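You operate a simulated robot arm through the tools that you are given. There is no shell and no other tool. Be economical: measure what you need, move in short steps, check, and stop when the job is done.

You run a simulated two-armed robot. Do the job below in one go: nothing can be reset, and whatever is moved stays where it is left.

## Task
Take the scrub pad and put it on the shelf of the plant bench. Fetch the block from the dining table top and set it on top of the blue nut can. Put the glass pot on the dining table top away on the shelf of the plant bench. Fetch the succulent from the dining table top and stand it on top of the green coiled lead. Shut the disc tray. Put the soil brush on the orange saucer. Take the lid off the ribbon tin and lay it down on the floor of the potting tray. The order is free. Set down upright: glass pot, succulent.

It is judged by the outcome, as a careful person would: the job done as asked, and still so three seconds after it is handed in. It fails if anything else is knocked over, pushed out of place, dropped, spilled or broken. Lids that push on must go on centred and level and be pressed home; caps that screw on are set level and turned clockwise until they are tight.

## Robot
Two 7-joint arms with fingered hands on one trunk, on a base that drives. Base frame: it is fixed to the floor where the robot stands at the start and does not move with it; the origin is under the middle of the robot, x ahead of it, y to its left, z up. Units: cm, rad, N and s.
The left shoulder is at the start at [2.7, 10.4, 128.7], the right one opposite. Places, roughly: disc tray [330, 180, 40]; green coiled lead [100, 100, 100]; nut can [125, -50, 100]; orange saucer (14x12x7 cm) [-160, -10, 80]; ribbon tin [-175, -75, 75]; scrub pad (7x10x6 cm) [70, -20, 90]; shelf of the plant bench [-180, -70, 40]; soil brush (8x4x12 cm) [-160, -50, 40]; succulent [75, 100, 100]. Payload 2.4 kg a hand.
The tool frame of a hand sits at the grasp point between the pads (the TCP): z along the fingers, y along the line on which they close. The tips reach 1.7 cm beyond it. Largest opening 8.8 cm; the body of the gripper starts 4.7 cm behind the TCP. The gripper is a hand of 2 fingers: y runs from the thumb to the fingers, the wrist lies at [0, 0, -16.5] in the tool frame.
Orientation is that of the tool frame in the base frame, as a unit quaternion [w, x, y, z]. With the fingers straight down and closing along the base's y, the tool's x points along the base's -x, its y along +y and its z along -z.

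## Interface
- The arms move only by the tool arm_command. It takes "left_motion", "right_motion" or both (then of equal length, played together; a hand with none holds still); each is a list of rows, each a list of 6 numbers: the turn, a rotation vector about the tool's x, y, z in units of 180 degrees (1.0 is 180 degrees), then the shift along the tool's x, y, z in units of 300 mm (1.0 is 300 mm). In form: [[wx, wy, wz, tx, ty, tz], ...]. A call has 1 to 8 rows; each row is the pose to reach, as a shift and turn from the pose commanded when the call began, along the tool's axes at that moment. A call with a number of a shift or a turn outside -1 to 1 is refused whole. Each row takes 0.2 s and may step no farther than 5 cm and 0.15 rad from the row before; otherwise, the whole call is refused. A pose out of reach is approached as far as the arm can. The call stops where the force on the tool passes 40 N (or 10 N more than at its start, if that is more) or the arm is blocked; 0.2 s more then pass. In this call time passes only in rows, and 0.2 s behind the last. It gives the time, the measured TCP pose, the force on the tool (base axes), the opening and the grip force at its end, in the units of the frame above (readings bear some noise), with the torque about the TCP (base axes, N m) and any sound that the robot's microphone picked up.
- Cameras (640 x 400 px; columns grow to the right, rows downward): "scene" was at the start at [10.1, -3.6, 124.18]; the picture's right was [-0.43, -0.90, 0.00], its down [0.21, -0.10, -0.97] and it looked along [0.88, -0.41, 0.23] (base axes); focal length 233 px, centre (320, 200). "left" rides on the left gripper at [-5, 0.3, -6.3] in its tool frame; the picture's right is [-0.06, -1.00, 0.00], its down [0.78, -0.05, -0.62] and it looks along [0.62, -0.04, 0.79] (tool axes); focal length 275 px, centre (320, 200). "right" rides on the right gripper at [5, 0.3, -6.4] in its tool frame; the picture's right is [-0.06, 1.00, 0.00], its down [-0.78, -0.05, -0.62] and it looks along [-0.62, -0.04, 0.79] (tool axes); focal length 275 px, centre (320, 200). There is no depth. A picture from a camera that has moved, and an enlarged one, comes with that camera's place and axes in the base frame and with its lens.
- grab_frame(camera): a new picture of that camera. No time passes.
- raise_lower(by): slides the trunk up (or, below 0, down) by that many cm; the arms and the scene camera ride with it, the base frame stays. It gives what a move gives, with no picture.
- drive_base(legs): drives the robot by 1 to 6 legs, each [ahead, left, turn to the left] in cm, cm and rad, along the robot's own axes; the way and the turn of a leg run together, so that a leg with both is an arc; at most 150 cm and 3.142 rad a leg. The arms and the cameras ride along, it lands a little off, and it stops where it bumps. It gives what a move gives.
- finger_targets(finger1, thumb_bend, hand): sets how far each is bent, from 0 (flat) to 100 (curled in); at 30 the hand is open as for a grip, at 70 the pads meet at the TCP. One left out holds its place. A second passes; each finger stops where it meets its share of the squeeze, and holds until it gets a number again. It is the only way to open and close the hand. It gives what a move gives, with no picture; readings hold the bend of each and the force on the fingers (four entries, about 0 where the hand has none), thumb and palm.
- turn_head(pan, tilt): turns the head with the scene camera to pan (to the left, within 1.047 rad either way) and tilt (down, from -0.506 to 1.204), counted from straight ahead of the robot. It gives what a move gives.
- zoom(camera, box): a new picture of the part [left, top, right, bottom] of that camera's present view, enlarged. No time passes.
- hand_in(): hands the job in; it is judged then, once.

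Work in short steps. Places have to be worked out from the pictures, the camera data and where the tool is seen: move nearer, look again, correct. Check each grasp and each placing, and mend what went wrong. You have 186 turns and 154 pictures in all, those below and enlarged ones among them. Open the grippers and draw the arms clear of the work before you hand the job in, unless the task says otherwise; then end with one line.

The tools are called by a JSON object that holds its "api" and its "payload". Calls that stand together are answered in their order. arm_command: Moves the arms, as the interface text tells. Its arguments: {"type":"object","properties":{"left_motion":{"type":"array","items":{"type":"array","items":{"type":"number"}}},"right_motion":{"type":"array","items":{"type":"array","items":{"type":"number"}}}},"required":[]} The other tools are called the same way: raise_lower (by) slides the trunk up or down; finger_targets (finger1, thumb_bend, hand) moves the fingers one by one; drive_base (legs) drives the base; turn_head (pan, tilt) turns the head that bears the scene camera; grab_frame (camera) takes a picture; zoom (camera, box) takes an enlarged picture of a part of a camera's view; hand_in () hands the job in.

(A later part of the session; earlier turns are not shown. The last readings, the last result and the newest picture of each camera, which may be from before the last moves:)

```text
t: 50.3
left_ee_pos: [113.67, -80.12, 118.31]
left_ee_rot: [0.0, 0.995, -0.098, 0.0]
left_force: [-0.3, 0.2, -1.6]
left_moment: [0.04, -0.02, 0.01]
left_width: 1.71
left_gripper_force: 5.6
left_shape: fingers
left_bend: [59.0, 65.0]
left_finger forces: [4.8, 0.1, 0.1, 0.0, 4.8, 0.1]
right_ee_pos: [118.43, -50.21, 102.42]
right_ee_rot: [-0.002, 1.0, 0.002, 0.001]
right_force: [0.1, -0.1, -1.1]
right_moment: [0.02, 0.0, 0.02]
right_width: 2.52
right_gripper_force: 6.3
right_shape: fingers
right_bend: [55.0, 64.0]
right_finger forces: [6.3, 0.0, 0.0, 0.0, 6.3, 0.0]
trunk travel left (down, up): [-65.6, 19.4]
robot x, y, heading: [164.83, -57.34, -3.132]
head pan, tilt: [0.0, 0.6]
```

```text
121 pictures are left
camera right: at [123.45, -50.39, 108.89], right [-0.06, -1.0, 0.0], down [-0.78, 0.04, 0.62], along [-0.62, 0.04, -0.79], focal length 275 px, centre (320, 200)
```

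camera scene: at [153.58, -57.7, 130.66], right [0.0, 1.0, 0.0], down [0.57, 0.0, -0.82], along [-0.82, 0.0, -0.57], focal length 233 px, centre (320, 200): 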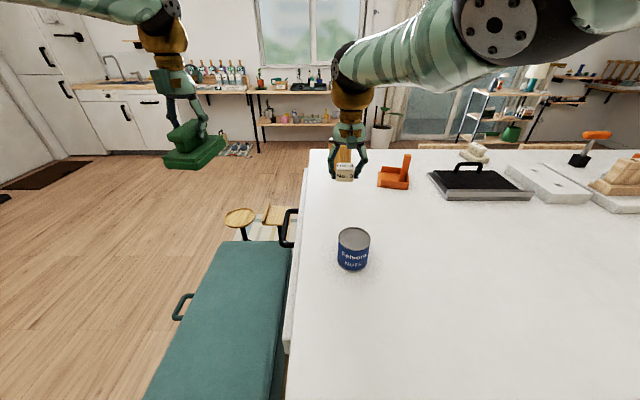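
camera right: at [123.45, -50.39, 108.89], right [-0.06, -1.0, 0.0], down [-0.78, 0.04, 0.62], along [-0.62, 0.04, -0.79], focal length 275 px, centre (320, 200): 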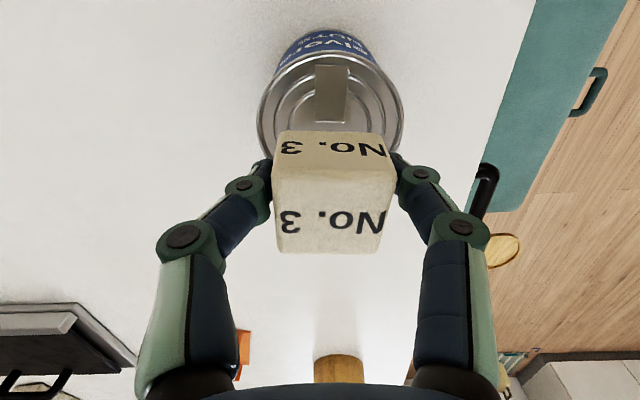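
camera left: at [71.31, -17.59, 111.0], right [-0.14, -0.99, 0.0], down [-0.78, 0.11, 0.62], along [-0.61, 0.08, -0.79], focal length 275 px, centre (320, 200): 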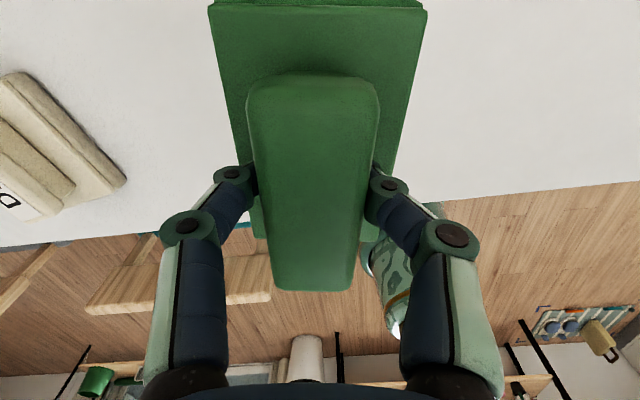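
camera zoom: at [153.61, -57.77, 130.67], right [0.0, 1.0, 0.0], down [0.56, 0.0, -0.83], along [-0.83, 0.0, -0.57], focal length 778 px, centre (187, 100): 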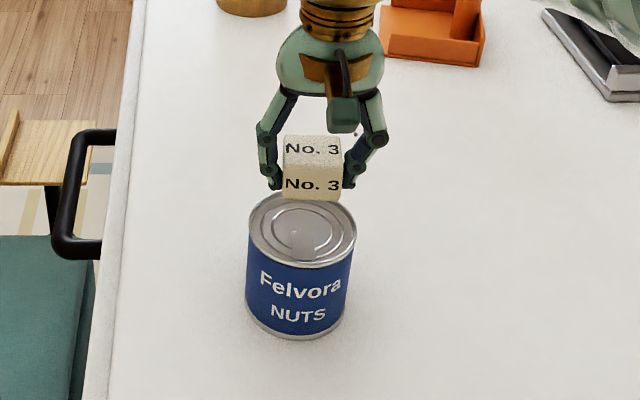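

Well centred. I'll lower 2.9 cm gently and watch the force.

{"api": "arm_command", "payload": {"right_motion": [[0, 0, 0, 0, 0.0, 0.04], [0, 0, 0, 0, 0.0, 0.075], [0, 0, 0, 0, 0.0, 0.095]]}}

{"api": "zoom", "payload": {"camera": "scene", "box": [280, 170, 440, 290]}}

```text
t: 51.1
left_ee_pos: [113.58, -80.14, 118.18]
left_ee_rot: [0.001, 0.995, -0.099, 0.0]
left_force: [0.8, 0.1, -1.2]
left_moment: [-0.02, 0.04, 0.01]
left_width: 1.72
left_gripper_force: 4.9
left_shape: fingers
left_bend: [59.0, 65.0]
left_finger forces: [4.8, 0.0, 0.0, 0.1, 4.8, 0.1]
right_ee_pos: [118.85, -50.2, 100.01]
right_ee_rot: [-0.001, 1.0, 0.003, 0.0]
right_force: [-0.1, 0.3, -0.8]
right_moment: [0.02, -0.01, 0.01]
right_width: 2.52
right_gripper_force: 6.3
right_shape: fingers
right_bend: [55.0, 64.0]
right_finger forces: [6.4, 0.1, 0.0, 0.0, 6.3, 0.0]
right hand out of reach, approached as far as the arm can: row 3
trunk travel left (down, up): [-65.6, 19.4]
robot x, y, heading: [165.25, -57.8, -3.136]
head pan, tilt: [0.0, 0.6]
```

```text
3.33 times, centred on (360, 230) of scene
camera zoom: at [153.59, -57.77, 130.66], right [0.0, 1.0, 0.0], down [0.57, 0.0, -0.82], along [-0.82, 0.0, -0.57], focal length 778 px, centre (187, 100)
```

zoom: 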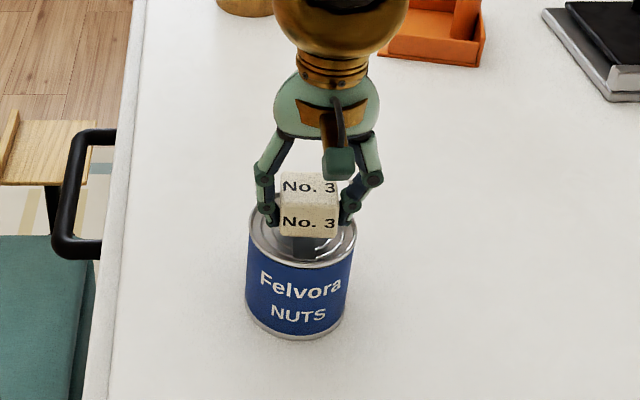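

The arm is at its lower limit, so I'll use the trunk for the last bit.

{"api": "raise_lower", "payload": {"by": -0.6}}

{"api": "zoom", "payload": {"camera": "scene", "box": [310, 190, 390, 250]}}

{"api": "grab_frame", "payload": {"camera": "right"}}

```text
t: 51.7
left_ee_pos: [113.64, -80.14, 117.65]
left_ee_rot: [0.001, 0.995, -0.098, 0.0]
left_force: [-0.2, -0.3, -0.6]
left_moment: [-0.05, 0.02, -0.01]
left_width: 1.74
left_gripper_force: 4.5
left_shape: fingers
left_bend: [59.0, 65.0]
left_finger forces: [4.8, 0.0, 0.0, 0.0, 4.8, 0.0]
right_ee_pos: [118.93, -50.22, 99.32]
right_ee_rot: [-0.001, 1.0, 0.003, 0.0]
right_force: [0.1, -0.3, -0.4]
right_moment: [-0.03, 0.0, 0.0]
right_width: 2.5
right_gripper_force: 6.5
right_shape: fingers
right_bend: [55.0, 64.0]
right_finger forces: [6.3, 0.0, 0.0, 0.0, 6.2, 0.0]
trunk travel left (down, up): [-65.0, 20.0]
robot x, y, heading: [165.53, -57.54, -3.138]
head pan, tilt: [0.0, 0.6]
```

```text
6.67 times, centred on (350, 220) of scene
camera zoom: at [153.59, -57.78, 130.06], right [0.0, 1.0, 0.0], down [0.57, 0.0, -0.82], along [-0.82, 0.0, -0.57], focal length 1555 px, centre (120, 67)
```

zoom: 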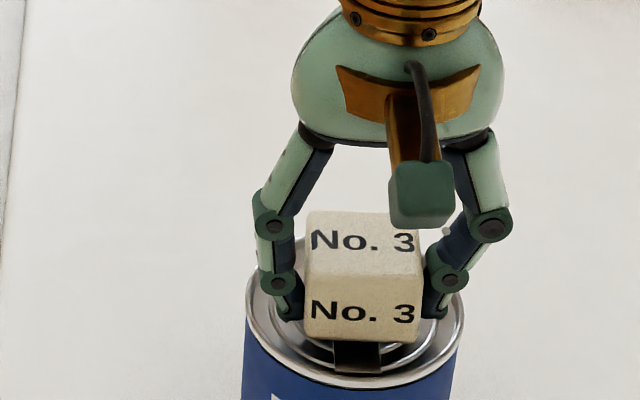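

```text
118 pictures are left
camera right: at [123.92, -50.48, 105.75], right [-0.06, -1.0, 0.0], down [-0.78, 0.04, 0.62], along [-0.62, 0.04, -0.79], focal length 275 px, centre (320, 200)
```

right: 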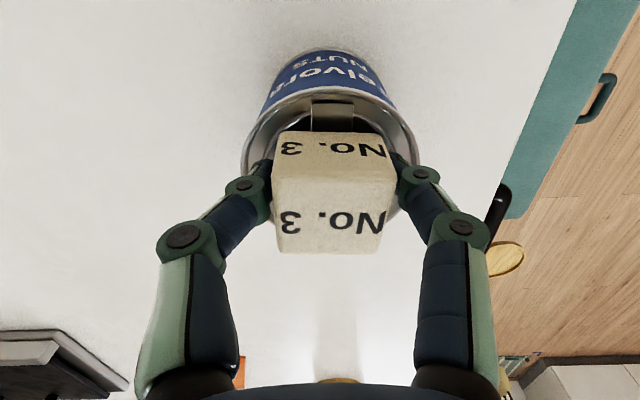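

Nearly in contact. I'll lower another 0.4 cm and look for contact force.

{"api": "raise_lower", "payload": {"by": -0.4}}

{"api": "zoom", "payload": {"camera": "scene", "box": [310, 190, 390, 250]}}

```text
t: 52.2
left_ee_pos: [113.65, -80.15, 117.4]
left_ee_rot: [0.0, 0.995, -0.098, -0.001]
left_force: [-0.1, -0.1, -1.3]
left_moment: [-0.03, -0.02, 0.0]
left_width: 1.71
left_gripper_force: 4.9
left_shape: fingers
left_bend: [59.0, 65.0]
left_finger forces: [4.7, 0.1, 0.0, 0.0, 4.8, 0.1]
right_ee_pos: [118.91, -50.32, 99.06]
right_ee_rot: [0.0, 1.0, 0.003, -0.002]
right_force: [0.7, 0.0, 11.2]
right_moment: [-0.24, 0.01, 0.03]
right_width: 2.54
right_gripper_force: 13.0
right_shape: fingers
right_bend: [60.0, 64.0]
right_finger forces: [17.8, 0.0, 0.1, 0.0, 6.9, 0.1]
trunk travel left (down, up): [-64.6, 20.4]
robot x, y, heading: [165.12, -57.15, -3.137]
head pan, tilt: [0.0, 0.6]
```

```text
6.67 times, centred on (350, 220) of scene
camera zoom: at [153.65, -57.79, 129.68], right [0.0, 1.0, 0.0], down [0.56, 0.0, -0.83], along [-0.83, 0.0, -0.56], focal length 1555 px, centre (120, 67)
```

zoom: 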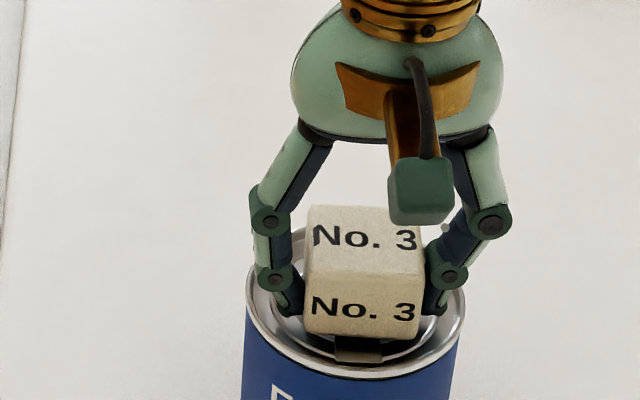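

Contact made at 11 N, maybe partly a finger on the rim. I'll back off 0.2 cm, then open slightly.

{"api": "arm_command", "payload": {"right_motion": [[0, 0, 0, 0, 0.0, -0.007]]}}

{"api": "finger_targets", "payload": {"hand": "right", "finger1": 52, "thumb_bend": 58}}

{"api": "zoom", "payload": {"camera": "scene", "box": [310, 190, 390, 250]}}

```text
t: 52.6
left_ee_pos: [113.71, -80.07, 117.38]
left_ee_rot: [0.0, 0.995, -0.098, 0.0]
left_force: [0.6, -0.7, -0.8]
left_moment: [0.0, 0.02, 0.0]
left_width: 1.75
left_gripper_force: 4.7
left_shape: fingers
left_bend: [59.0, 65.0]
left_finger forces: [4.8, 0.0, 0.0, 0.1, 4.8, 0.1]
right_ee_pos: [119.06, -50.14, 98.95]
right_ee_rot: [-0.002, 1.0, 0.002, 0.001]
right_force: [-0.8, -1.1, 4.1]
right_moment: [-0.1, -0.01, -0.02]
right_width: 2.52
right_gripper_force: 8.4
right_shape: fingers
right_bend: [59.0, 64.0]
right_finger forces: [10.1, 0.0, 0.1, 0.1, 6.4, 0.1]
trunk travel left (down, up): [-64.6, 20.4]
robot x, y, heading: [164.86, -57.47, -3.141]
head pan, tilt: [0.0, 0.6]
```

```text
t: 53.6
left_ee_pos: [113.71, -80.09, 117.24]
left_ee_rot: [0.001, 0.995, -0.098, 0.0]
left_force: [-0.2, 0.0, -0.5]
left_moment: [-0.02, -0.01, 0.02]
left_width: 1.74
left_gripper_force: 4.9
left_shape: fingers
left_bend: [59.0, 65.0]
left_finger forces: [4.8, 0.1, 0.0, 0.0, 4.8, 0.0]
right_ee_pos: [118.83, -50.11, 99.06]
right_ee_rot: [0.0, 1.0, 0.002, 0.001]
right_force: [1.0, 0.3, 4.9]
right_moment: [-0.05, -0.05, 0.04]
right_width: 2.85
right_gripper_force: 3.1
right_shape: fingers
right_bend: [55.0, 57.0]
right_finger forces: [4.9, 0.1, 0.1, 0.1, 1.2, 0.1]
trunk travel left (down, up): [-64.6, 20.4]
robot x, y, heading: [165.31, -57.54, -3.138]
head pan, tilt: [0.0, 0.6]
```

```text
6.67 times, centred on (350, 220) of scene
camera zoom: at [153.62, -57.77, 129.67], right [0.0, 1.0, 0.0], down [0.56, 0.0, -0.83], along [-0.83, 0.0, -0.56], focal length 1555 px, centre (120, 67)
```

zoom: 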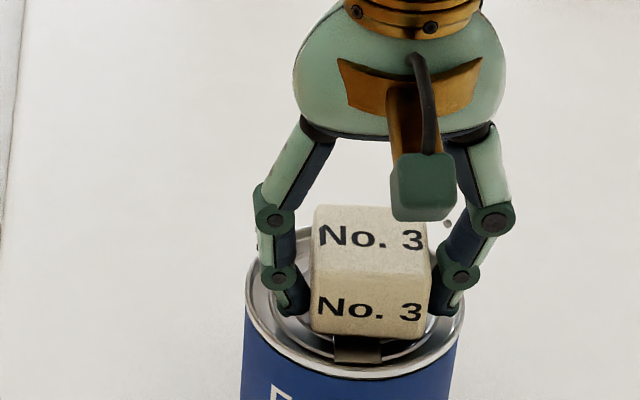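

A finger is resting on the lid. I'll raise 0.5 cm and open further.

{"api": "raise_lower", "payload": {"by": 0.5}}

{"api": "finger_targets", "payload": {"hand": "right", "finger1": 50, "thumb_bend": 54}}

{"api": "zoom", "payload": {"camera": "scene", "box": [310, 190, 390, 250]}}

```text
t: 54.2
left_ee_pos: [113.57, -80.23, 117.75]
left_ee_rot: [0.0, 0.995, -0.098, 0.0]
left_force: [-0.3, 0.5, -0.4]
left_moment: [-0.02, 0.01, 0.03]
left_width: 1.73
left_gripper_force: 4.3
left_shape: fingers
left_bend: [59.0, 65.0]
left_finger forces: [4.8, 0.0, 0.0, 0.0, 4.7, 0.0]
right_ee_pos: [118.82, -50.21, 99.61]
right_ee_rot: [-0.001, 1.0, 0.003, 0.001]
right_force: [-0.1, -0.1, 0.5]
right_moment: [0.0, 0.02, -0.02]
right_width: 2.97
right_gripper_force: 0.2
right_shape: fingers
right_bend: [52.0, 57.0]
right_finger forces: [0.1, 0.0, 0.0, 0.0, 0.2, 0.1]
trunk travel left (down, up): [-65.1, 19.9]
robot x, y, heading: [165.13, -57.77, -3.135]
head pan, tilt: [0.0, 0.6]
```

```text
t: 55.2
left_ee_pos: [113.46, -80.14, 117.67]
left_ee_rot: [0.0, 0.995, -0.098, 0.0]
left_force: [0.1, 0.0, -0.8]
left_moment: [-0.02, 0.01, 0.0]
left_width: 1.74
left_gripper_force: 5.1
left_shape: fingers
left_bend: [59.0, 65.0]
left_finger forces: [4.7, 0.1, 0.0, 0.0, 4.8, 0.0]
right_ee_pos: [118.74, -50.23, 99.68]
right_ee_rot: [-0.001, 1.0, 0.002, 0.001]
right_force: [-0.1, -1.1, -0.4]
right_moment: [0.01, -0.01, 0.01]
right_width: 3.44
right_gripper_force: 0.1
right_shape: fingers
right_bend: [50.0, 54.0]
right_finger forces: [0.0, 0.0, 0.0, 0.0, 0.0, 0.0]
trunk travel left (down, up): [-65.1, 19.9]
robot x, y, heading: [165.24, -57.62, -3.136]
head pan, tilt: [0.0, 0.6]
```

```text
6.67 times, centred on (350, 220) of scene
camera zoom: at [153.58, -57.78, 130.16], right [0.0, 1.0, 0.0], down [0.57, 0.0, -0.82], along [-0.82, 0.0, -0.57], focal length 1555 px, centre (120, 67)
```

zoom: 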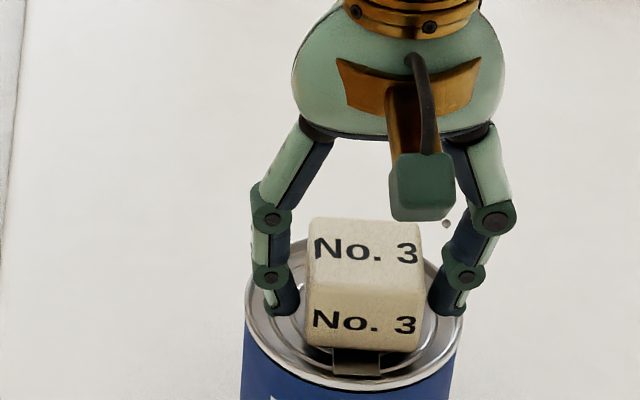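

The block is free and standing on the can. I'll rise straight up and check.

{"api": "arm_command", "payload": {"right_motion": [[0, 0, 0, 0, 0.0, -0.03], [0, 0, 0, 0, 0.0, -0.1], [0, 0, 0, 0, 0.0, -0.2], [0, 0, 0, 0, 0, -0.33]]}}

{"api": "zoom", "payload": {"camera": "scene", "box": [280, 170, 440, 290]}}

```text
t: 56.2
left_ee_pos: [113.59, -80.16, 117.7]
left_ee_rot: [0.001, 0.995, -0.098, 0.0]
left_force: [-0.2, 0.0, -0.5]
left_moment: [-0.02, 0.0, 0.0]
left_width: 1.77
left_gripper_force: 4.6
left_shape: fingers
left_bend: [59.0, 65.0]
left_finger forces: [4.8, 0.0, 0.0, 0.0, 4.8, 0.0]
right_ee_pos: [115.01, -51.1, 108.21]
right_ee_rot: [-0.001, 1.0, 0.003, 0.002]
right_force: [0.5, -0.1, 0.5]
right_moment: [0.05, -0.01, 0.0]
right_width: 3.4
right_gripper_force: 0.0
right_shape: fingers
right_bend: [50.0, 54.0]
right_finger forces: [0.1, 0.0, 0.0, 0.0, 0.1, 0.0]
right hand out of reach, approached as far as the arm can: row 1, 2, 3, 4
trunk travel left (down, up): [-65.1, 19.9]
robot x, y, heading: [165.42, -57.82, -3.136]
head pan, tilt: [0.0, 0.6]
```

```text
3.33 times, centred on (360, 230) of scene
camera zoom: at [153.58, -57.79, 130.16], right [0.0, 1.0, 0.0], down [0.57, 0.0, -0.82], along [-0.82, 0.0, -0.57], focal length 778 px, centre (187, 100)
```

zoom: 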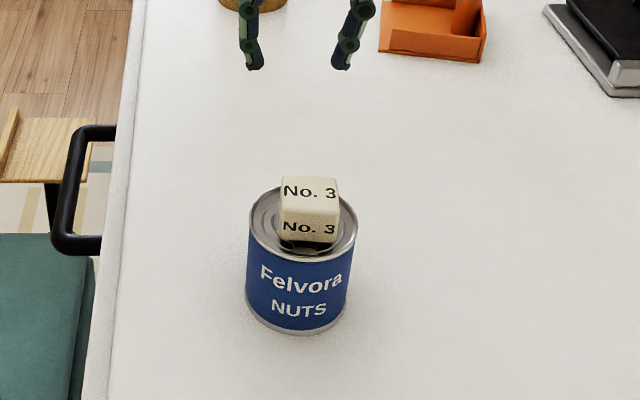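

The block stands on the can. Next the disc tray at about (330,180,40): I'll back off the table, turn toward it and look.

{"api": "drive_base", "payload": {"legs": [[-45, 0, 0], [0, 0, -2.2]]}}

{"api": "turn_head", "payload": {"pan": 0, "tilt": 0.3}}

{"api": "grab_frame", "payload": {"camera": "scene"}}

```text
t: 64.0
left_ee_pos: [220.85, -2.24, 117.74]
left_ee_rot: [0.0, -0.38, 0.925, 0.0]
left_force: [-0.1, 0.6, -0.5]
left_moment: [0.03, -0.01, -0.01]
left_width: 1.67
left_gripper_force: 4.6
left_shape: fingers
left_bend: [59.0, 65.0]
left_finger forces: [4.6, 0.1, 0.1, 0.1, 4.6, 0.0]
right_ee_pos: [244.01, -19.75, 108.19]
right_ee_rot: [-0.001, -0.472, 0.882, -0.003]
right_force: [-0.3, 0.4, -0.3]
right_moment: [0.0, 0.02, -0.01]
right_width: 3.41
right_gripper_force: 0.0
right_shape: fingers
right_bend: [50.0, 54.0]
right_finger forces: [0.0, 0.0, 0.0, 0.0, 0.1, 0.0]
trunk travel left (down, up): [-65.1, 19.9]
robot x, y, heading: [210.59, -57.63, 0.975]
head pan, tilt: [0.0, 0.6]
```

```text
t: 64.8
left_ee_pos: [220.82, -2.25, 117.72]
left_ee_rot: [0.0, -0.38, 0.925, 0.001]
left_force: [0.2, 0.0, -0.3]
left_moment: [-0.02, -0.02, -0.05]
left_width: 1.69
left_gripper_force: 4.9
left_shape: fingers
left_bend: [59.0, 65.0]
left_finger forces: [4.5, 0.1, 0.0, 0.1, 4.6, 0.0]
right_ee_pos: [244.09, -19.56, 108.14]
right_ee_rot: [-0.001, -0.471, 0.882, -0.001]
right_force: [-0.4, 0.2, 0.0]
right_moment: [-0.02, 0.0, 0.02]
right_width: 3.42
right_gripper_force: 0.0
right_shape: fingers
right_bend: [50.0, 54.0]
right_finger forces: [0.0, 0.1, 0.0, 0.0, 0.1, 0.0]
trunk travel left (down, up): [-65.1, 19.9]
robot x, y, heading: [210.78, -57.75, 0.979]
head pan, tilt: [0.0, 0.3]
```

```text
113 pictures are left
camera scene: at [217.19, -47.69, 132.9], right [0.83, -0.56, 0.0], down [-0.17, -0.25, -0.95], along [0.53, 0.79, -0.3], focal length 233 px, centre (320, 200)
```

scene: 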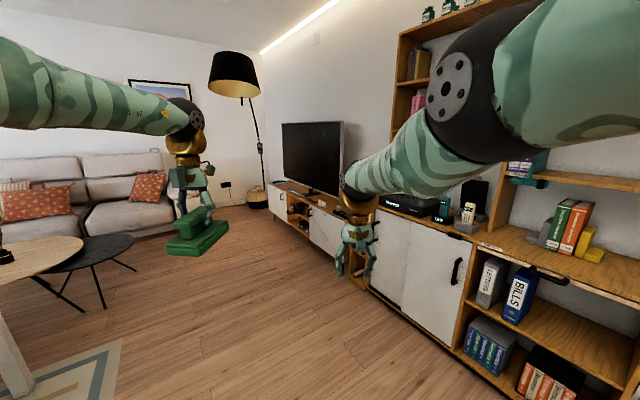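

The TV console runs along the far wall. I'll drive to about (255,170) and face it.

{"api": "drive_base", "payload": {"legs": [[0, 0, 0.396], [150, 0, 0], [81, 0, 0], [0, 0, -1.375]]}}

{"api": "turn_head", "payload": {"pan": 0, "tilt": 0.7}}

{"api": "grab_frame", "payload": {"camera": "scene"}}

```text
t: 80.9
left_ee_pos: [305.64, 195.72, 117.69]
left_ee_rot: [0.0, 0.092, 0.996, -0.001]
left_force: [0.0, 0.5, -0.8]
left_moment: [0.02, 0.0, -0.01]
left_width: 1.66
left_gripper_force: 4.6
left_shape: fingers
left_bend: [59.0, 65.0]
left_finger forces: [4.5, 0.0, 0.0, 0.1, 4.5, 0.0]
right_ee_pos: [304.55, 166.71, 108.21]
right_ee_rot: [-0.001, -0.008, 1.0, -0.001]
right_force: [0.4, 0.3, 0.4]
right_moment: [0.0, 0.01, -0.03]
right_width: 3.45
right_gripper_force: 0.0
right_shape: fingers
right_bend: [50.0, 54.0]
right_finger forces: [0.1, 0.1, 0.0, 0.0, 0.0, 0.0]
trunk travel left (down, up): [-65.1, 19.9]
robot x, y, heading: [254.51, 172.62, 0.015]
head pan, tilt: [0.0, 0.3]
```

```text
t: 81.8
left_ee_pos: [305.57, 195.65, 117.8]
left_ee_rot: [0.0, 0.092, 0.996, 0.0]
left_force: [0.7, 0.4, -1.2]
left_moment: [0.03, -0.04, 0.02]
left_width: 1.67
left_gripper_force: 4.8
left_shape: fingers
left_bend: [59.0, 65.0]
left_finger forces: [4.5, 0.1, 0.0, 0.0, 4.5, 0.1]
right_ee_pos: [304.54, 166.79, 108.31]
right_ee_rot: [-0.001, -0.008, 1.0, 0.0]
right_force: [-0.1, 0.4, -0.2]
right_moment: [-0.03, -0.02, -0.01]
right_width: 3.44
right_gripper_force: 0.0
right_shape: fingers
right_bend: [50.0, 54.0]
right_finger forces: [0.1, 0.1, 0.1, 0.0, 0.0, 0.1]
trunk travel left (down, up): [-65.1, 19.9]
robot x, y, heading: [254.52, 172.59, 0.011]
head pan, tilt: [0.0, 0.7]
```

```text
112 pictures are left
camera scene: at [265.5, 172.69, 129.31], right [0.02, -1.0, 0.0], down [-0.64, -0.01, -0.77], along [0.77, 0.01, -0.64], focal length 233 px, centre (320, 200)
```

scene: 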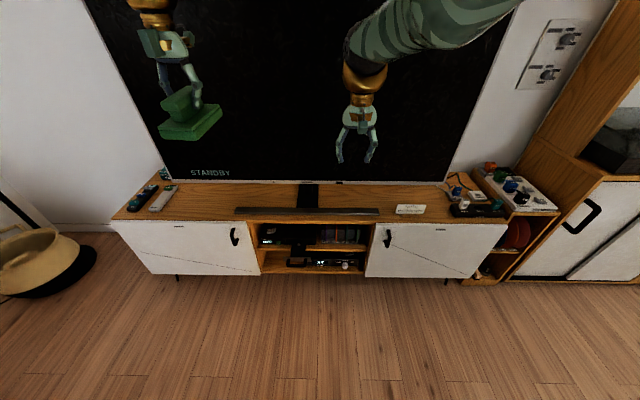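

I'll zoom on the open compartments for the disc tray.

{"api": "zoom", "payload": {"camera": "scene", "box": [240, 200, 400, 290]}}

{"api": "zoom", "payload": {"camera": "scene", "box": [400, 160, 560, 290]}}

```text
4.00 times, centred on (320, 245) of scene
camera zoom: at [265.5, 172.69, 129.31], right [0.02, -1.0, 0.0], down [-0.64, -0.01, -0.77], along [0.77, 0.01, -0.64], focal length 933 px, centre (320, 20)
```

zoom: 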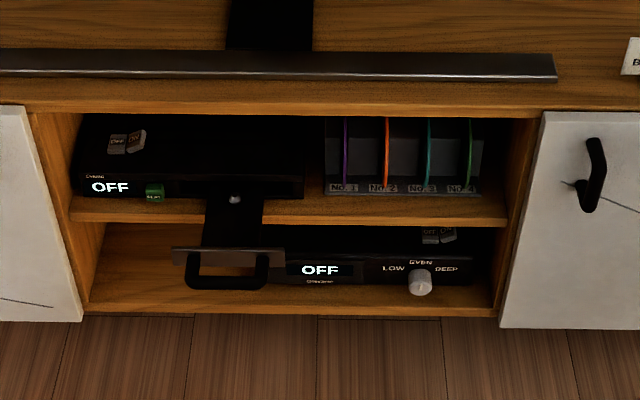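

```text
3.08 times, centred on (480, 225) of scene
camera zoom: at [265.5, 172.69, 129.31], right [0.02, -1.0, 0.0], down [-0.64, -0.01, -0.77], along [0.77, 0.01, -0.64], focal length 718 px, centre (-172, 123)
```

zoom: 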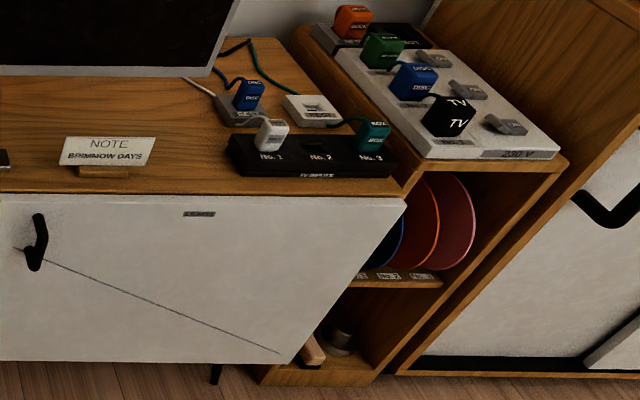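

The tray sticks out of the left device with its front plate near (330,184,40). I'll retract the left hand and begin pitching the right hand to point forward.

{"api": "arm_command", "payload": {"right_motion": [[0, -0.046, 0, 0, 0, 0], [0, -0.092, 0, 0, 0, 0], [0, -0.138, 0, 0, 0, 0], [0, -0.184, 0, 0, 0, 0], [0, -0.23, 0, 0, 0, 0], [0, -0.276, 0, 0, 0, 0], [0, -0.322, 0, 0, 0, 0], [0, -0.368, 0, 0, 0, 0]], "left_motion": [[0, 0, 0, 0.1, 0.005, 0], [0, 0, 0, 0.2, 0.01, 0], [0, 0, 0, 0.3, 0.015, 0], [0, 0, 0, 0.4, 0.02, 0], [0, 0, 0, 0.5, 0.03, 0], [0, 0, 0, 0.6, 0.04, 0], [0, 0, 0, 0.69, 0.04, 0], [0, 0, 0, 0.69, 0.04, 0]]}}

{"api": "finger_targets", "payload": {"hand": "right", "finger1": 70, "thumb_bend": 70}}

{"api": "arm_command", "payload": {"right_motion": [[0, -0.044, 0, 0, 0, 0], [0, -0.088, 0, 0, 0, 0], [0, -0.132, 0, 0, 0, 0]]}}

{"api": "raise_lower", "payload": {"by": -50}}

```text
t: 83.6
left_ee_pos: [285.47, 200.82, 117.89]
left_ee_rot: [0.001, 0.092, 0.996, 0.0]
left_force: [0.2, -0.1, -1.1]
left_moment: [0.0, 0.01, 0.01]
left_width: 1.7
left_gripper_force: 4.4
left_shape: fingers
left_bend: [59.0, 65.0]
left_finger forces: [4.7, 0.1, 0.0, 0.0, 4.4, 0.0]
right_ee_pos: [310.56, 168.54, 103.05]
right_ee_rot: [0.544, -0.009, 0.839, 0.003]
right_force: [-0.4, 0.2, 0.1]
right_moment: [0.01, 0.02, -0.02]
right_width: 3.41
right_gripper_force: 0.1
right_shape: fingers
right_bend: [50.0, 54.0]
right_finger forces: [0.0, 0.0, 0.0, 0.0, 0.0, 0.0]
right hand out of reach, approached as far as the arm can: row 1, 2, 3, 4, 5, 6, 7, 8
trunk travel left (down, up): [-65.1, 19.9]
robot x, y, heading: [254.46, 172.67, 0.017]
head pan, tilt: [0.0, 0.7]
```

```text
t: 84.6
left_ee_pos: [285.5, 200.71, 117.85]
left_ee_rot: [0.0, 0.092, 0.996, 0.001]
left_force: [0.1, 0.3, -0.8]
left_moment: [-0.01, 0.01, -0.02]
left_width: 1.66
left_gripper_force: 4.5
left_shape: fingers
left_bend: [59.0, 65.0]
left_finger forces: [4.6, 0.0, 0.1, 0.1, 4.5, 0.0]
right_ee_pos: [310.62, 168.61, 103.06]
right_ee_rot: [0.545, -0.007, 0.839, 0.003]
right_force: [0.5, 0.1, 0.1]
right_moment: [-0.02, 0.03, 0.0]
right_width: 0.01
right_gripper_force: 0.2
right_shape: fingers
right_bend: [70.0, 70.0]
right_finger forces: [0.1, 0.0, 0.0, 0.0, 0.0, 0.0]
trunk travel left (down, up): [-65.1, 19.9]
robot x, y, heading: [254.19, 173.08, 0.013]
head pan, tilt: [0.0, 0.7]
```

```text
t: 85.4
left_ee_pos: [285.61, 200.78, 117.74]
left_ee_rot: [0.0, 0.092, 0.996, -0.001]
left_force: [0.5, -0.7, -0.6]
left_moment: [0.03, 0.01, 0.04]
left_width: 1.66
left_gripper_force: 4.4
left_shape: fingers
left_bend: [59.0, 65.0]
left_finger forces: [4.6, 0.1, 0.1, 0.0, 4.5, 0.1]
right_ee_pos: [308.48, 169.19, 106.06]
right_ee_rot: [0.707, -0.007, 0.707, 0.005]
right_force: [0.5, -0.9, -0.2]
right_moment: [0.0, -0.02, 0.0]
right_width: 0.0
right_gripper_force: 0.1
right_shape: fingers
right_bend: [70.0, 70.0]
right_finger forces: [0.0, 0.0, 0.0, 0.0, 0.1, 0.0]
right hand out of reach, approached as far as the arm can: row 1, 2, 3
trunk travel left (down, up): [-65.1, 19.9]
robot x, y, heading: [254.31, 172.66, 0.016]
head pan, tilt: [0.0, 0.7]
```

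```text
refused: -50 is not a number from -40 to 40
```

The arm is near its limit while the trunk is high. I'll pull the right hand back and up, then lower the trunk.

{"api": "arm_command", "payload": {"right_motion": [[0, 0, 0, -0.08, 0, -0.13], [0, 0, 0, -0.16, 0, -0.25]]}}

{"api": "raise_lower", "payload": {"by": -40}}

{"api": "raise_lower", "payload": {"by": -23}}

{"api": "turn_head", "payload": {"pan": 0, "tilt": 0.35}}

{"api": "grab_frame", "payload": {"camera": "scene"}}

```text
t: 86.0
left_ee_pos: [285.41, 200.74, 117.97]
left_ee_rot: [0.001, 0.092, 0.996, 0.0]
left_force: [-0.5, 0.0, 0.3]
left_moment: [0.02, 0.02, 0.01]
left_width: 1.68
left_gripper_force: 4.5
left_shape: fingers
left_bend: [59.0, 65.0]
left_finger forces: [4.6, 0.0, 0.0, 0.0, 4.5, 0.1]
right_ee_pos: [301.17, 168.77, 109.98]
right_ee_rot: [0.701, -0.009, 0.713, -0.009]
right_force: [-1.3, 1.3, 1.8]
right_moment: [-0.01, 0.1, -0.09]
right_width: 0.0
right_gripper_force: 0.1
right_shape: fingers
right_bend: [70.0, 70.0]
right_finger forces: [0.1, 0.0, 0.0, 0.0, 0.0, 0.1]
right hand out of reach, approached as far as the arm can: row 1
trunk travel left (down, up): [-65.1, 19.9]
robot x, y, heading: [254.29, 172.31, 0.007]
head pan, tilt: [0.0, 0.7]
```

```text
t: 89.8
left_ee_pos: [285.52, 200.77, 77.78]
left_ee_rot: [0.0, 0.092, 0.996, 0.0]
left_force: [0.0, 0.4, -0.7]
left_moment: [0.04, 0.0, -0.01]
left_width: 1.67
left_gripper_force: 4.8
left_shape: fingers
left_bend: [59.0, 65.0]
left_finger forces: [4.6, 0.1, 0.0, 0.0, 4.6, 0.0]
right_ee_pos: [301.03, 169.16, 70.85]
right_ee_rot: [0.706, -0.007, 0.708, 0.006]
right_force: [-0.7, -1.3, 0.5]
right_moment: [-0.02, -0.04, -0.01]
right_width: 0.01
right_gripper_force: 0.0
right_shape: fingers
right_bend: [70.0, 70.0]
right_finger forces: [0.0, 0.0, 0.0, 0.0, 0.1, 0.0]
trunk travel left (down, up): [-25.1, 59.9]
robot x, y, heading: [254.42, 172.62, 0.018]
head pan, tilt: [0.0, 0.7]
```

```text
t: 92.2
left_ee_pos: [285.53, 200.72, 54.75]
left_ee_rot: [0.0, 0.092, 0.996, 0.001]
left_force: [-0.3, -0.1, -0.7]
left_moment: [0.01, 0.0, -0.02]
left_width: 1.66
left_gripper_force: 3.9
left_shape: fingers
left_bend: [59.0, 65.0]
left_finger forces: [4.6, 0.0, 0.0, 0.0, 4.5, 0.1]
right_ee_pos: [301.02, 168.98, 47.78]
right_ee_rot: [0.706, -0.007, 0.708, 0.004]
right_force: [-0.2, 0.0, 0.2]
right_moment: [0.01, -0.04, -0.02]
right_width: 0.01
right_gripper_force: 0.0
right_shape: fingers
right_bend: [70.0, 70.0]
right_finger forces: [0.0, 0.0, 0.0, 0.1, 0.0, 0.0]
trunk travel left (down, up): [-2.1, 82.9]
robot x, y, heading: [254.34, 172.91, 0.016]
head pan, tilt: [0.0, 0.7]
```

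```text
t: 93.1
left_ee_pos: [285.55, 200.52, 54.83]
left_ee_rot: [0.0, 0.093, 0.996, 0.001]
left_force: [0.3, -0.7, -0.6]
left_moment: [-0.01, -0.02, 0.02]
left_width: 1.67
left_gripper_force: 4.6
left_shape: fingers
left_bend: [59.0, 65.0]
left_finger forces: [4.7, 0.0, 0.1, 0.0, 4.5, 0.0]
right_ee_pos: [301.03, 168.95, 47.84]
right_ee_rot: [0.706, -0.006, 0.708, 0.006]
right_force: [-0.3, 0.6, -0.6]
right_moment: [0.0, 0.0, 0.03]
right_width: 0.0
right_gripper_force: 0.1
right_shape: fingers
right_bend: [70.0, 70.0]
right_finger forces: [0.0, 0.0, 0.1, 0.0, 0.0, 0.0]
trunk travel left (down, up): [-2.1, 82.9]
robot x, y, heading: [254.26, 172.33, 0.016]
head pan, tilt: [0.0, 0.351]
```

```text
109 pictures are left
camera scene: at [268.44, 172.59, 69.75], right [0.02, -1.0, 0.0], down [-0.35, 0.0, -0.94], along [0.94, 0.02, -0.35], focal length 233 px, centre (320, 200)
```

scene: 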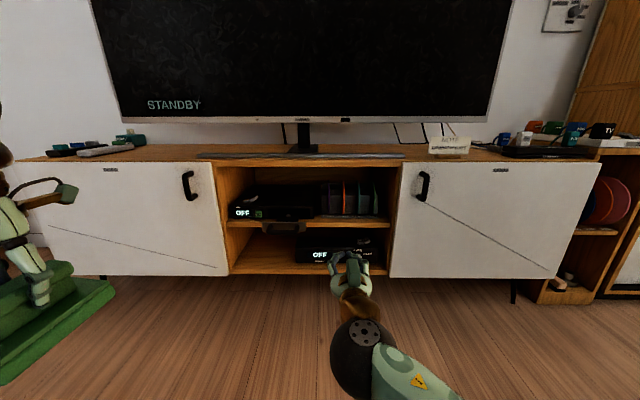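

Much better angle. Zooming on the tray.

{"api": "zoom", "payload": {"camera": "scene", "box": [210, 150, 410, 290]}}

```text
2.86 times, centred on (310, 220) of scene
camera zoom: at [268.44, 172.59, 69.75], right [0.02, -1.0, 0.0], down [-0.35, 0.0, -0.94], along [0.94, 0.02, -0.35], focal length 666 px, centre (349, 143)
```

zoom: 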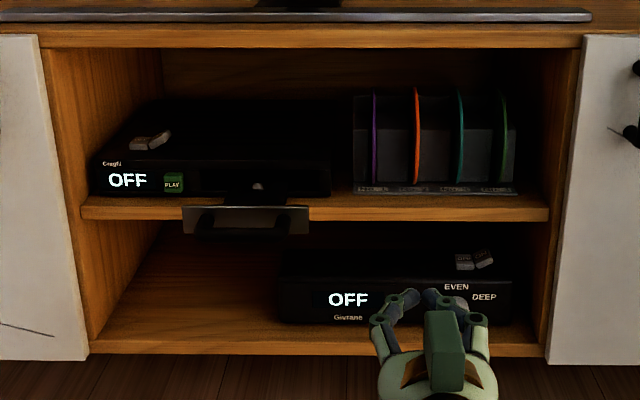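

Tray front plate ≈(332.6,184.8,37) with a U-handle bar at x≈328.5. I'll lower the trunk fully, pitch the right hand 20° down, set it at z≈37, then drive up to it.

{"api": "raise_lower", "payload": {"by": -2}}

{"api": "arm_command", "payload": {"right_motion": [[0, 0.03, 0, 0.07, 0, -0.08], [0, 0.06, 0, 0.14, 0, -0.16], [0, 0.09, 0, 0.21, 0, -0.24], [0, 0.11, 0, 0.285, 0, -0.327]]}}

{"api": "drive_base", "payload": {"legs": [[0, 15.8, -0.014], [28, 0, 0]]}}

{"api": "turn_head", "payload": {"pan": 0, "tilt": 0.6}}

{"api": "grab_frame", "payload": {"camera": "scene"}}

{"api": "grab_frame", "payload": {"camera": "right"}}

```text
t: 93.7
left_ee_pos: [285.79, 200.33, 52.93]
left_ee_rot: [-0.002, 0.092, 0.996, 0.003]
left_force: [-0.6, -0.5, -1.6]
left_moment: [0.03, 0.02, 0.0]
left_width: 1.66
left_gripper_force: 4.9
left_shape: fingers
left_bend: [59.0, 65.0]
left_finger forces: [4.5, 0.1, 0.0, 0.1, 4.5, 0.1]
right_ee_pos: [301.53, 168.17, 45.94]
right_ee_rot: [0.709, -0.012, 0.705, 0.002]
right_force: [0.2, 0.8, 0.2]
right_moment: [-0.02, -0.01, 0.01]
right_width: 0.0
right_gripper_force: 0.0
right_shape: fingers
right_bend: [70.0, 70.0]
right_finger forces: [0.1, 0.0, 0.0, 0.0, 0.0, 0.1]
trunk travel left (down, up): [-0.1, 84.9]
robot x, y, heading: [254.34, 172.89, 0.021]
head pan, tilt: [0.0, 0.351]
```

```text
t: 94.5
left_ee_pos: [285.81, 200.46, 52.57]
left_ee_rot: [-0.005, 0.093, 0.996, 0.002]
left_force: [0.2, 0.1, -0.2]
left_moment: [-0.01, 0.05, 0.0]
left_width: 1.66
left_gripper_force: 4.9
left_shape: fingers
left_bend: [59.0, 65.0]
left_finger forces: [4.5, 0.0, 0.1, 0.1, 4.5, 0.1]
right_ee_pos: [301.87, 167.52, 46.22]
right_ee_rot: [0.694, -0.018, 0.719, -0.011]
right_force: [0.3, -1.1, -0.4]
right_moment: [0.02, 0.0, 0.02]
right_width: 0.01
right_gripper_force: 0.1
right_shape: fingers
right_bend: [70.0, 70.0]
right_finger forces: [0.1, 0.0, 0.0, 0.0, 0.0, 0.0]
trunk travel left (down, up): [-0.1, 84.9]
robot x, y, heading: [254.44, 173.02, 0.014]
head pan, tilt: [0.0, 0.351]
stopped in row 3 (right hand): the arm was blocked; the commanded pose is now the measured one
```

```text
t: 97.4
left_ee_pos: [314.85, 215.29, 52.86]
left_ee_rot: [-0.003, 0.1, 0.995, 0.003]
left_force: [0.3, 0.4, -0.2]
left_moment: [0.0, -0.01, 0.03]
left_width: 1.64
left_gripper_force: 5.2
left_shape: fingers
left_bend: [59.0, 65.0]
left_finger forces: [4.6, 0.0, 0.0, 0.1, 4.5, 0.1]
right_ee_pos: [330.41, 182.11, 46.33]
right_ee_rot: [0.694, -0.012, 0.72, -0.016]
right_force: [0.1, -0.9, -0.3]
right_moment: [0.01, 0.01, 0.0]
right_width: 0.0
right_gripper_force: 0.1
right_shape: fingers
right_bend: [70.0, 70.0]
right_finger forces: [0.1, 0.0, 0.1, 0.1, 0.1, 0.0]
trunk travel left (down, up): [-0.1, 84.9]
robot x, y, heading: [282.77, 187.57, -0.004]
head pan, tilt: [0.0, 0.351]
```

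```text
t: 98.2
left_ee_pos: [314.82, 215.47, 52.82]
left_ee_rot: [-0.002, 0.101, 0.995, 0.002]
left_force: [-0.7, -0.6, -1.2]
left_moment: [0.01, -0.02, -0.01]
left_width: 1.68
left_gripper_force: 4.1
left_shape: fingers
left_bend: [59.0, 65.0]
left_finger forces: [4.7, 0.1, 0.1, 0.0, 4.5, 0.0]
right_ee_pos: [330.44, 182.12, 46.46]
right_ee_rot: [0.695, -0.014, 0.718, -0.019]
right_force: [0.2, 0.6, 0.4]
right_moment: [-0.01, -0.01, -0.02]
right_width: 0.01
right_gripper_force: 0.0
right_shape: fingers
right_bend: [70.0, 70.0]
right_finger forces: [0.1, 0.0, 0.1, 0.0, 0.0, 0.1]
trunk travel left (down, up): [-0.1, 84.9]
robot x, y, heading: [283.04, 187.98, -0.001]
head pan, tilt: [0.0, 0.6]
```

```text
107 pictures are left
camera scene: at [296.84, 187.66, 65.57], right [0.0, -1.0, 0.0], down [-0.57, 0.0, -0.82], along [0.82, 0.0, -0.57], focal length 233 px, centre (320, 200)
```

scene: 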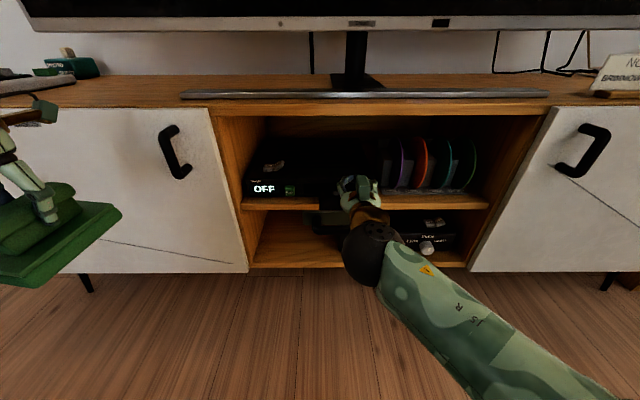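

```text
106 pictures are left
camera right: at [324.0, 182.22, 41.8], right [0.01, 1.0, 0.02], down [-0.59, -0.01, 0.81], along [0.81, -0.02, 0.59], focal length 275 px, centre (320, 200)
```

right: 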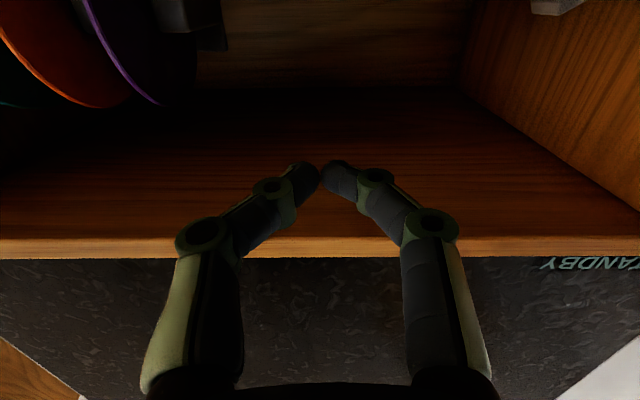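

The arm was blocked when retracting, leaving it above the handle. I'll back the base 11 cm, then lower the hand with some pitch and no retraction.

{"api": "drive_base", "payload": {"legs": [[-11, 0, 0]]}}

{"api": "arm_command", "payload": {"right_motion": [[0, 0.02, 0, 0.05, 0.01, 0], [0, 0.04, 0, 0.11, 0.03, 0], [0, 0.06, 0, 0.18, 0.05, 0], [0, 0.08, 0, 0.24, 0.07, 0], [0, 0.1, 0, 0.3, 0.09, 0]]}}

{"api": "grab_frame", "payload": {"camera": "scene"}}

```text
t: 99.4
left_ee_pos: [303.65, 215.44, 52.77]
left_ee_rot: [-0.001, 0.101, 0.995, 0.001]
left_force: [0.9, 0.6, -1.4]
left_moment: [0.03, 0.03, -0.02]
left_width: 1.69
left_gripper_force: 4.4
left_shape: fingers
left_bend: [59.0, 65.0]
left_finger forces: [4.6, 0.0, 0.0, 0.0, 4.6, 0.0]
right_ee_pos: [319.34, 182.05, 46.48]
right_ee_rot: [0.696, -0.014, 0.718, -0.018]
right_force: [-0.4, -1.3, 0.3]
right_moment: [0.01, 0.01, -0.03]
right_width: 0.0
right_gripper_force: 0.0
right_shape: fingers
right_bend: [70.0, 70.0]
right_finger forces: [0.0, 0.0, 0.1, 0.1, 0.0, 0.0]
trunk travel left (down, up): [-0.1, 84.9]
robot x, y, heading: [272.33, 188.04, -0.002]
head pan, tilt: [0.0, 0.6]
```

```text
t: 100.8
left_ee_pos: [303.74, 215.36, 52.68]
left_ee_rot: [-0.002, 0.102, 0.995, 0.003]
left_force: [0.3, -0.4, -0.9]
left_moment: [-0.04, 0.0, -0.01]
left_width: 1.65
left_gripper_force: 4.7
left_shape: fingers
left_bend: [59.0, 65.0]
left_finger forces: [4.6, 0.0, 0.0, 0.0, 4.5, 0.0]
right_ee_pos: [318.58, 179.36, 35.65]
right_ee_rot: [0.571, -0.059, 0.816, -0.072]
right_force: [-0.4, 0.5, 0.1]
right_moment: [0.0, 0.01, 0.0]
right_width: 0.0
right_gripper_force: 0.0
right_shape: fingers
right_bend: [70.0, 70.0]
right_finger forces: [0.0, 0.1, 0.0, 0.0, 0.0, 0.1]
trunk travel left (down, up): [-0.1, 84.9]
robot x, y, heading: [271.96, 188.02, -0.007]
head pan, tilt: [0.0, 0.6]
stopped in row 5 (right hand): the arm was blocked; the commanded pose is now the measured one
```

```text
105 pictures are left
camera scene: at [285.61, 187.57, 65.46], right [0.0, -1.0, -0.01], down [-0.57, 0.01, -0.82], along [0.82, 0.0, -0.57], focal length 233 px, centre (320, 200)
```

scene: 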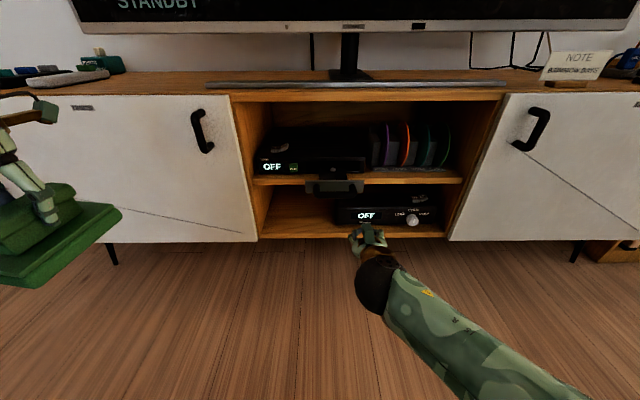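

The hand is low enough now and pointing forward. I'll raise the trunk 2.2 cm and shift the base left 5.4 to line up with the handle.

{"api": "raise_lower", "payload": {"by": 2.2}}

{"api": "drive_base", "payload": {"legs": [[4, 5.4, 0]]}}

{"api": "zoom", "payload": {"camera": "scene", "box": [240, 130, 460, 280]}}

{"api": "grab_frame", "payload": {"camera": "right"}}

```text
t: 101.4
left_ee_pos: [304.07, 214.96, 55.13]
left_ee_rot: [-0.006, 0.101, 0.995, 0.006]
left_force: [0.6, -0.2, -0.4]
left_moment: [0.03, 0.04, 0.02]
left_width: 1.66
left_gripper_force: 4.6
left_shape: fingers
left_bend: [59.0, 65.0]
left_finger forces: [4.6, 0.0, 0.0, 0.0, 4.6, 0.1]
right_ee_pos: [319.51, 177.18, 37.93]
right_ee_rot: [0.574, -0.076, 0.811, -0.088]
right_force: [0.1, 0.6, -0.2]
right_moment: [-0.04, -0.04, 0.0]
right_width: 0.0
right_gripper_force: 0.2
right_shape: fingers
right_bend: [70.0, 70.0]
right_finger forces: [0.0, 0.0, 0.1, 0.0, 0.1, 0.0]
trunk travel left (down, up): [-2.3, 82.7]
robot x, y, heading: [272.33, 187.99, -0.003]
head pan, tilt: [0.0, 0.6]
```

```text
t: 102.4
left_ee_pos: [308.04, 220.42, 55.11]
left_ee_rot: [-0.004, 0.101, 0.995, 0.007]
left_force: [0.6, -0.2, -1.4]
left_moment: [0.03, -0.03, 0.02]
left_width: 1.68
left_gripper_force: 4.7
left_shape: fingers
left_bend: [59.0, 65.0]
left_finger forces: [4.5, 0.1, 0.0, 0.0, 4.6, 0.0]
right_ee_pos: [323.42, 182.78, 37.78]
right_ee_rot: [0.575, -0.076, 0.81, -0.089]
right_force: [0.1, -0.3, -0.5]
right_moment: [0.04, 0.02, 0.0]
right_width: 0.0
right_gripper_force: 0.1
right_shape: fingers
right_bend: [70.0, 70.0]
right_finger forces: [0.1, 0.0, 0.1, 0.0, 0.1, 0.0]
trunk travel left (down, up): [-2.3, 82.7]
robot x, y, heading: [276.0, 193.35, -0.0]
head pan, tilt: [0.0, 0.6]
```

```text
2.67 times, centred on (350, 205) of scene
camera zoom: at [289.93, 192.58, 67.6], right [0.0, -1.0, -0.01], down [-0.57, 0.01, -0.82], along [0.82, 0.01, -0.57], focal length 622 px, centre (240, 187)
```

zoom: 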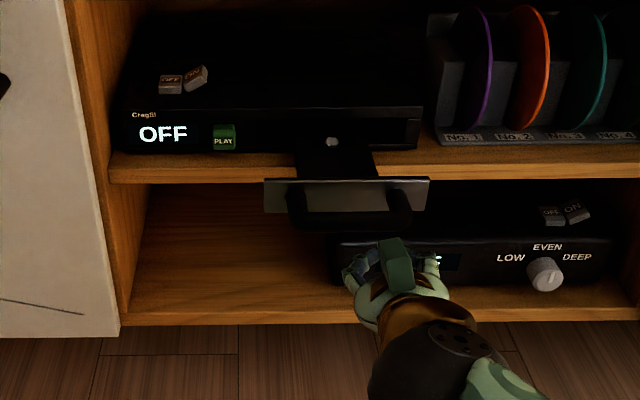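

```text
103 pictures are left
camera right: at [315.85, 182.3, 35.35], right [0.0, 0.98, -0.17], down [-0.33, 0.17, 0.93], along [0.95, 0.06, 0.32], focal length 275 px, centre (320, 200)
```

right: 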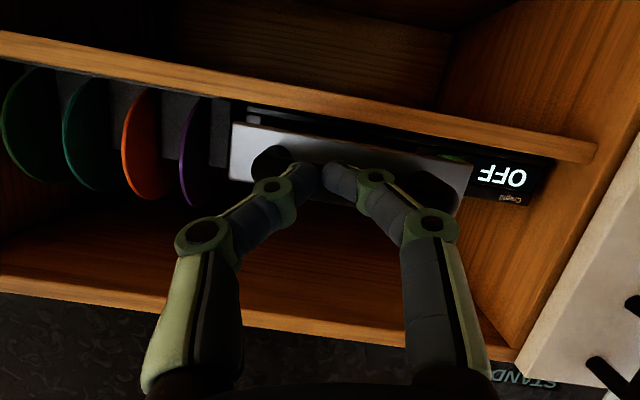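

Lined up, only ~1.5 cm right of the handle's centre. I'll shift left 1.5 and push forward with the base in steps.

{"api": "drive_base", "payload": {"legs": [[0, 1.5, 0], [6, 0, 0]]}}

{"api": "zoom", "payload": {"camera": "scene", "box": [240, 130, 460, 280]}}

{"api": "grab_frame", "payload": {"camera": "right"}}

```text
t: 103.8
left_ee_pos: [313.67, 222.12, 55.1]
left_ee_rot: [-0.002, 0.102, 0.995, 0.003]
left_force: [0.4, 0.4, -1.4]
left_moment: [-0.01, -0.01, -0.03]
left_width: 1.66
left_gripper_force: 4.3
left_shape: fingers
left_bend: [59.0, 65.0]
left_finger forces: [4.6, 0.1, 0.0, 0.0, 4.6, 0.0]
right_ee_pos: [329.42, 183.81, 38.23]
right_ee_rot: [0.577, -0.081, 0.807, -0.098]
right_force: [-0.3, 0.4, 0.2]
right_moment: [-0.01, 0.01, -0.01]
right_width: 0.0
right_gripper_force: 0.1
right_shape: fingers
right_bend: [70.0, 70.0]
right_finger forces: [0.0, 0.1, 0.1, 0.0, 0.1, 0.1]
trunk travel left (down, up): [-2.3, 82.7]
robot x, y, heading: [282.11, 195.1, -0.001]
head pan, tilt: [0.0, 0.6]
```

```text
2.67 times, centred on (350, 205) of scene
camera zoom: at [295.58, 194.52, 67.67], right [0.0, -1.0, -0.01], down [-0.57, 0.01, -0.82], along [0.82, 0.0, -0.57], focal length 622 px, centre (240, 187)
```

zoom: 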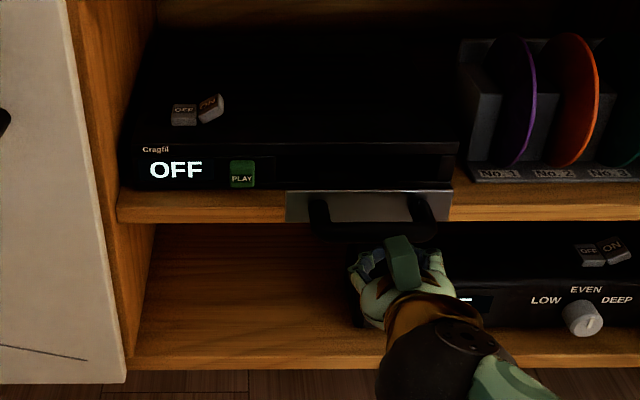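

```text
101 pictures are left
camera right: at [321.84, 183.5, 35.69], right [0.0, 0.98, -0.19], down [-0.33, 0.18, 0.92], along [0.94, 0.06, 0.33], focal length 275 px, centre (320, 200)
```

right: 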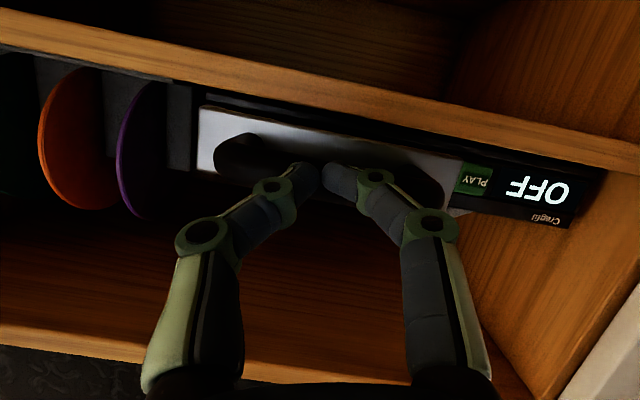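

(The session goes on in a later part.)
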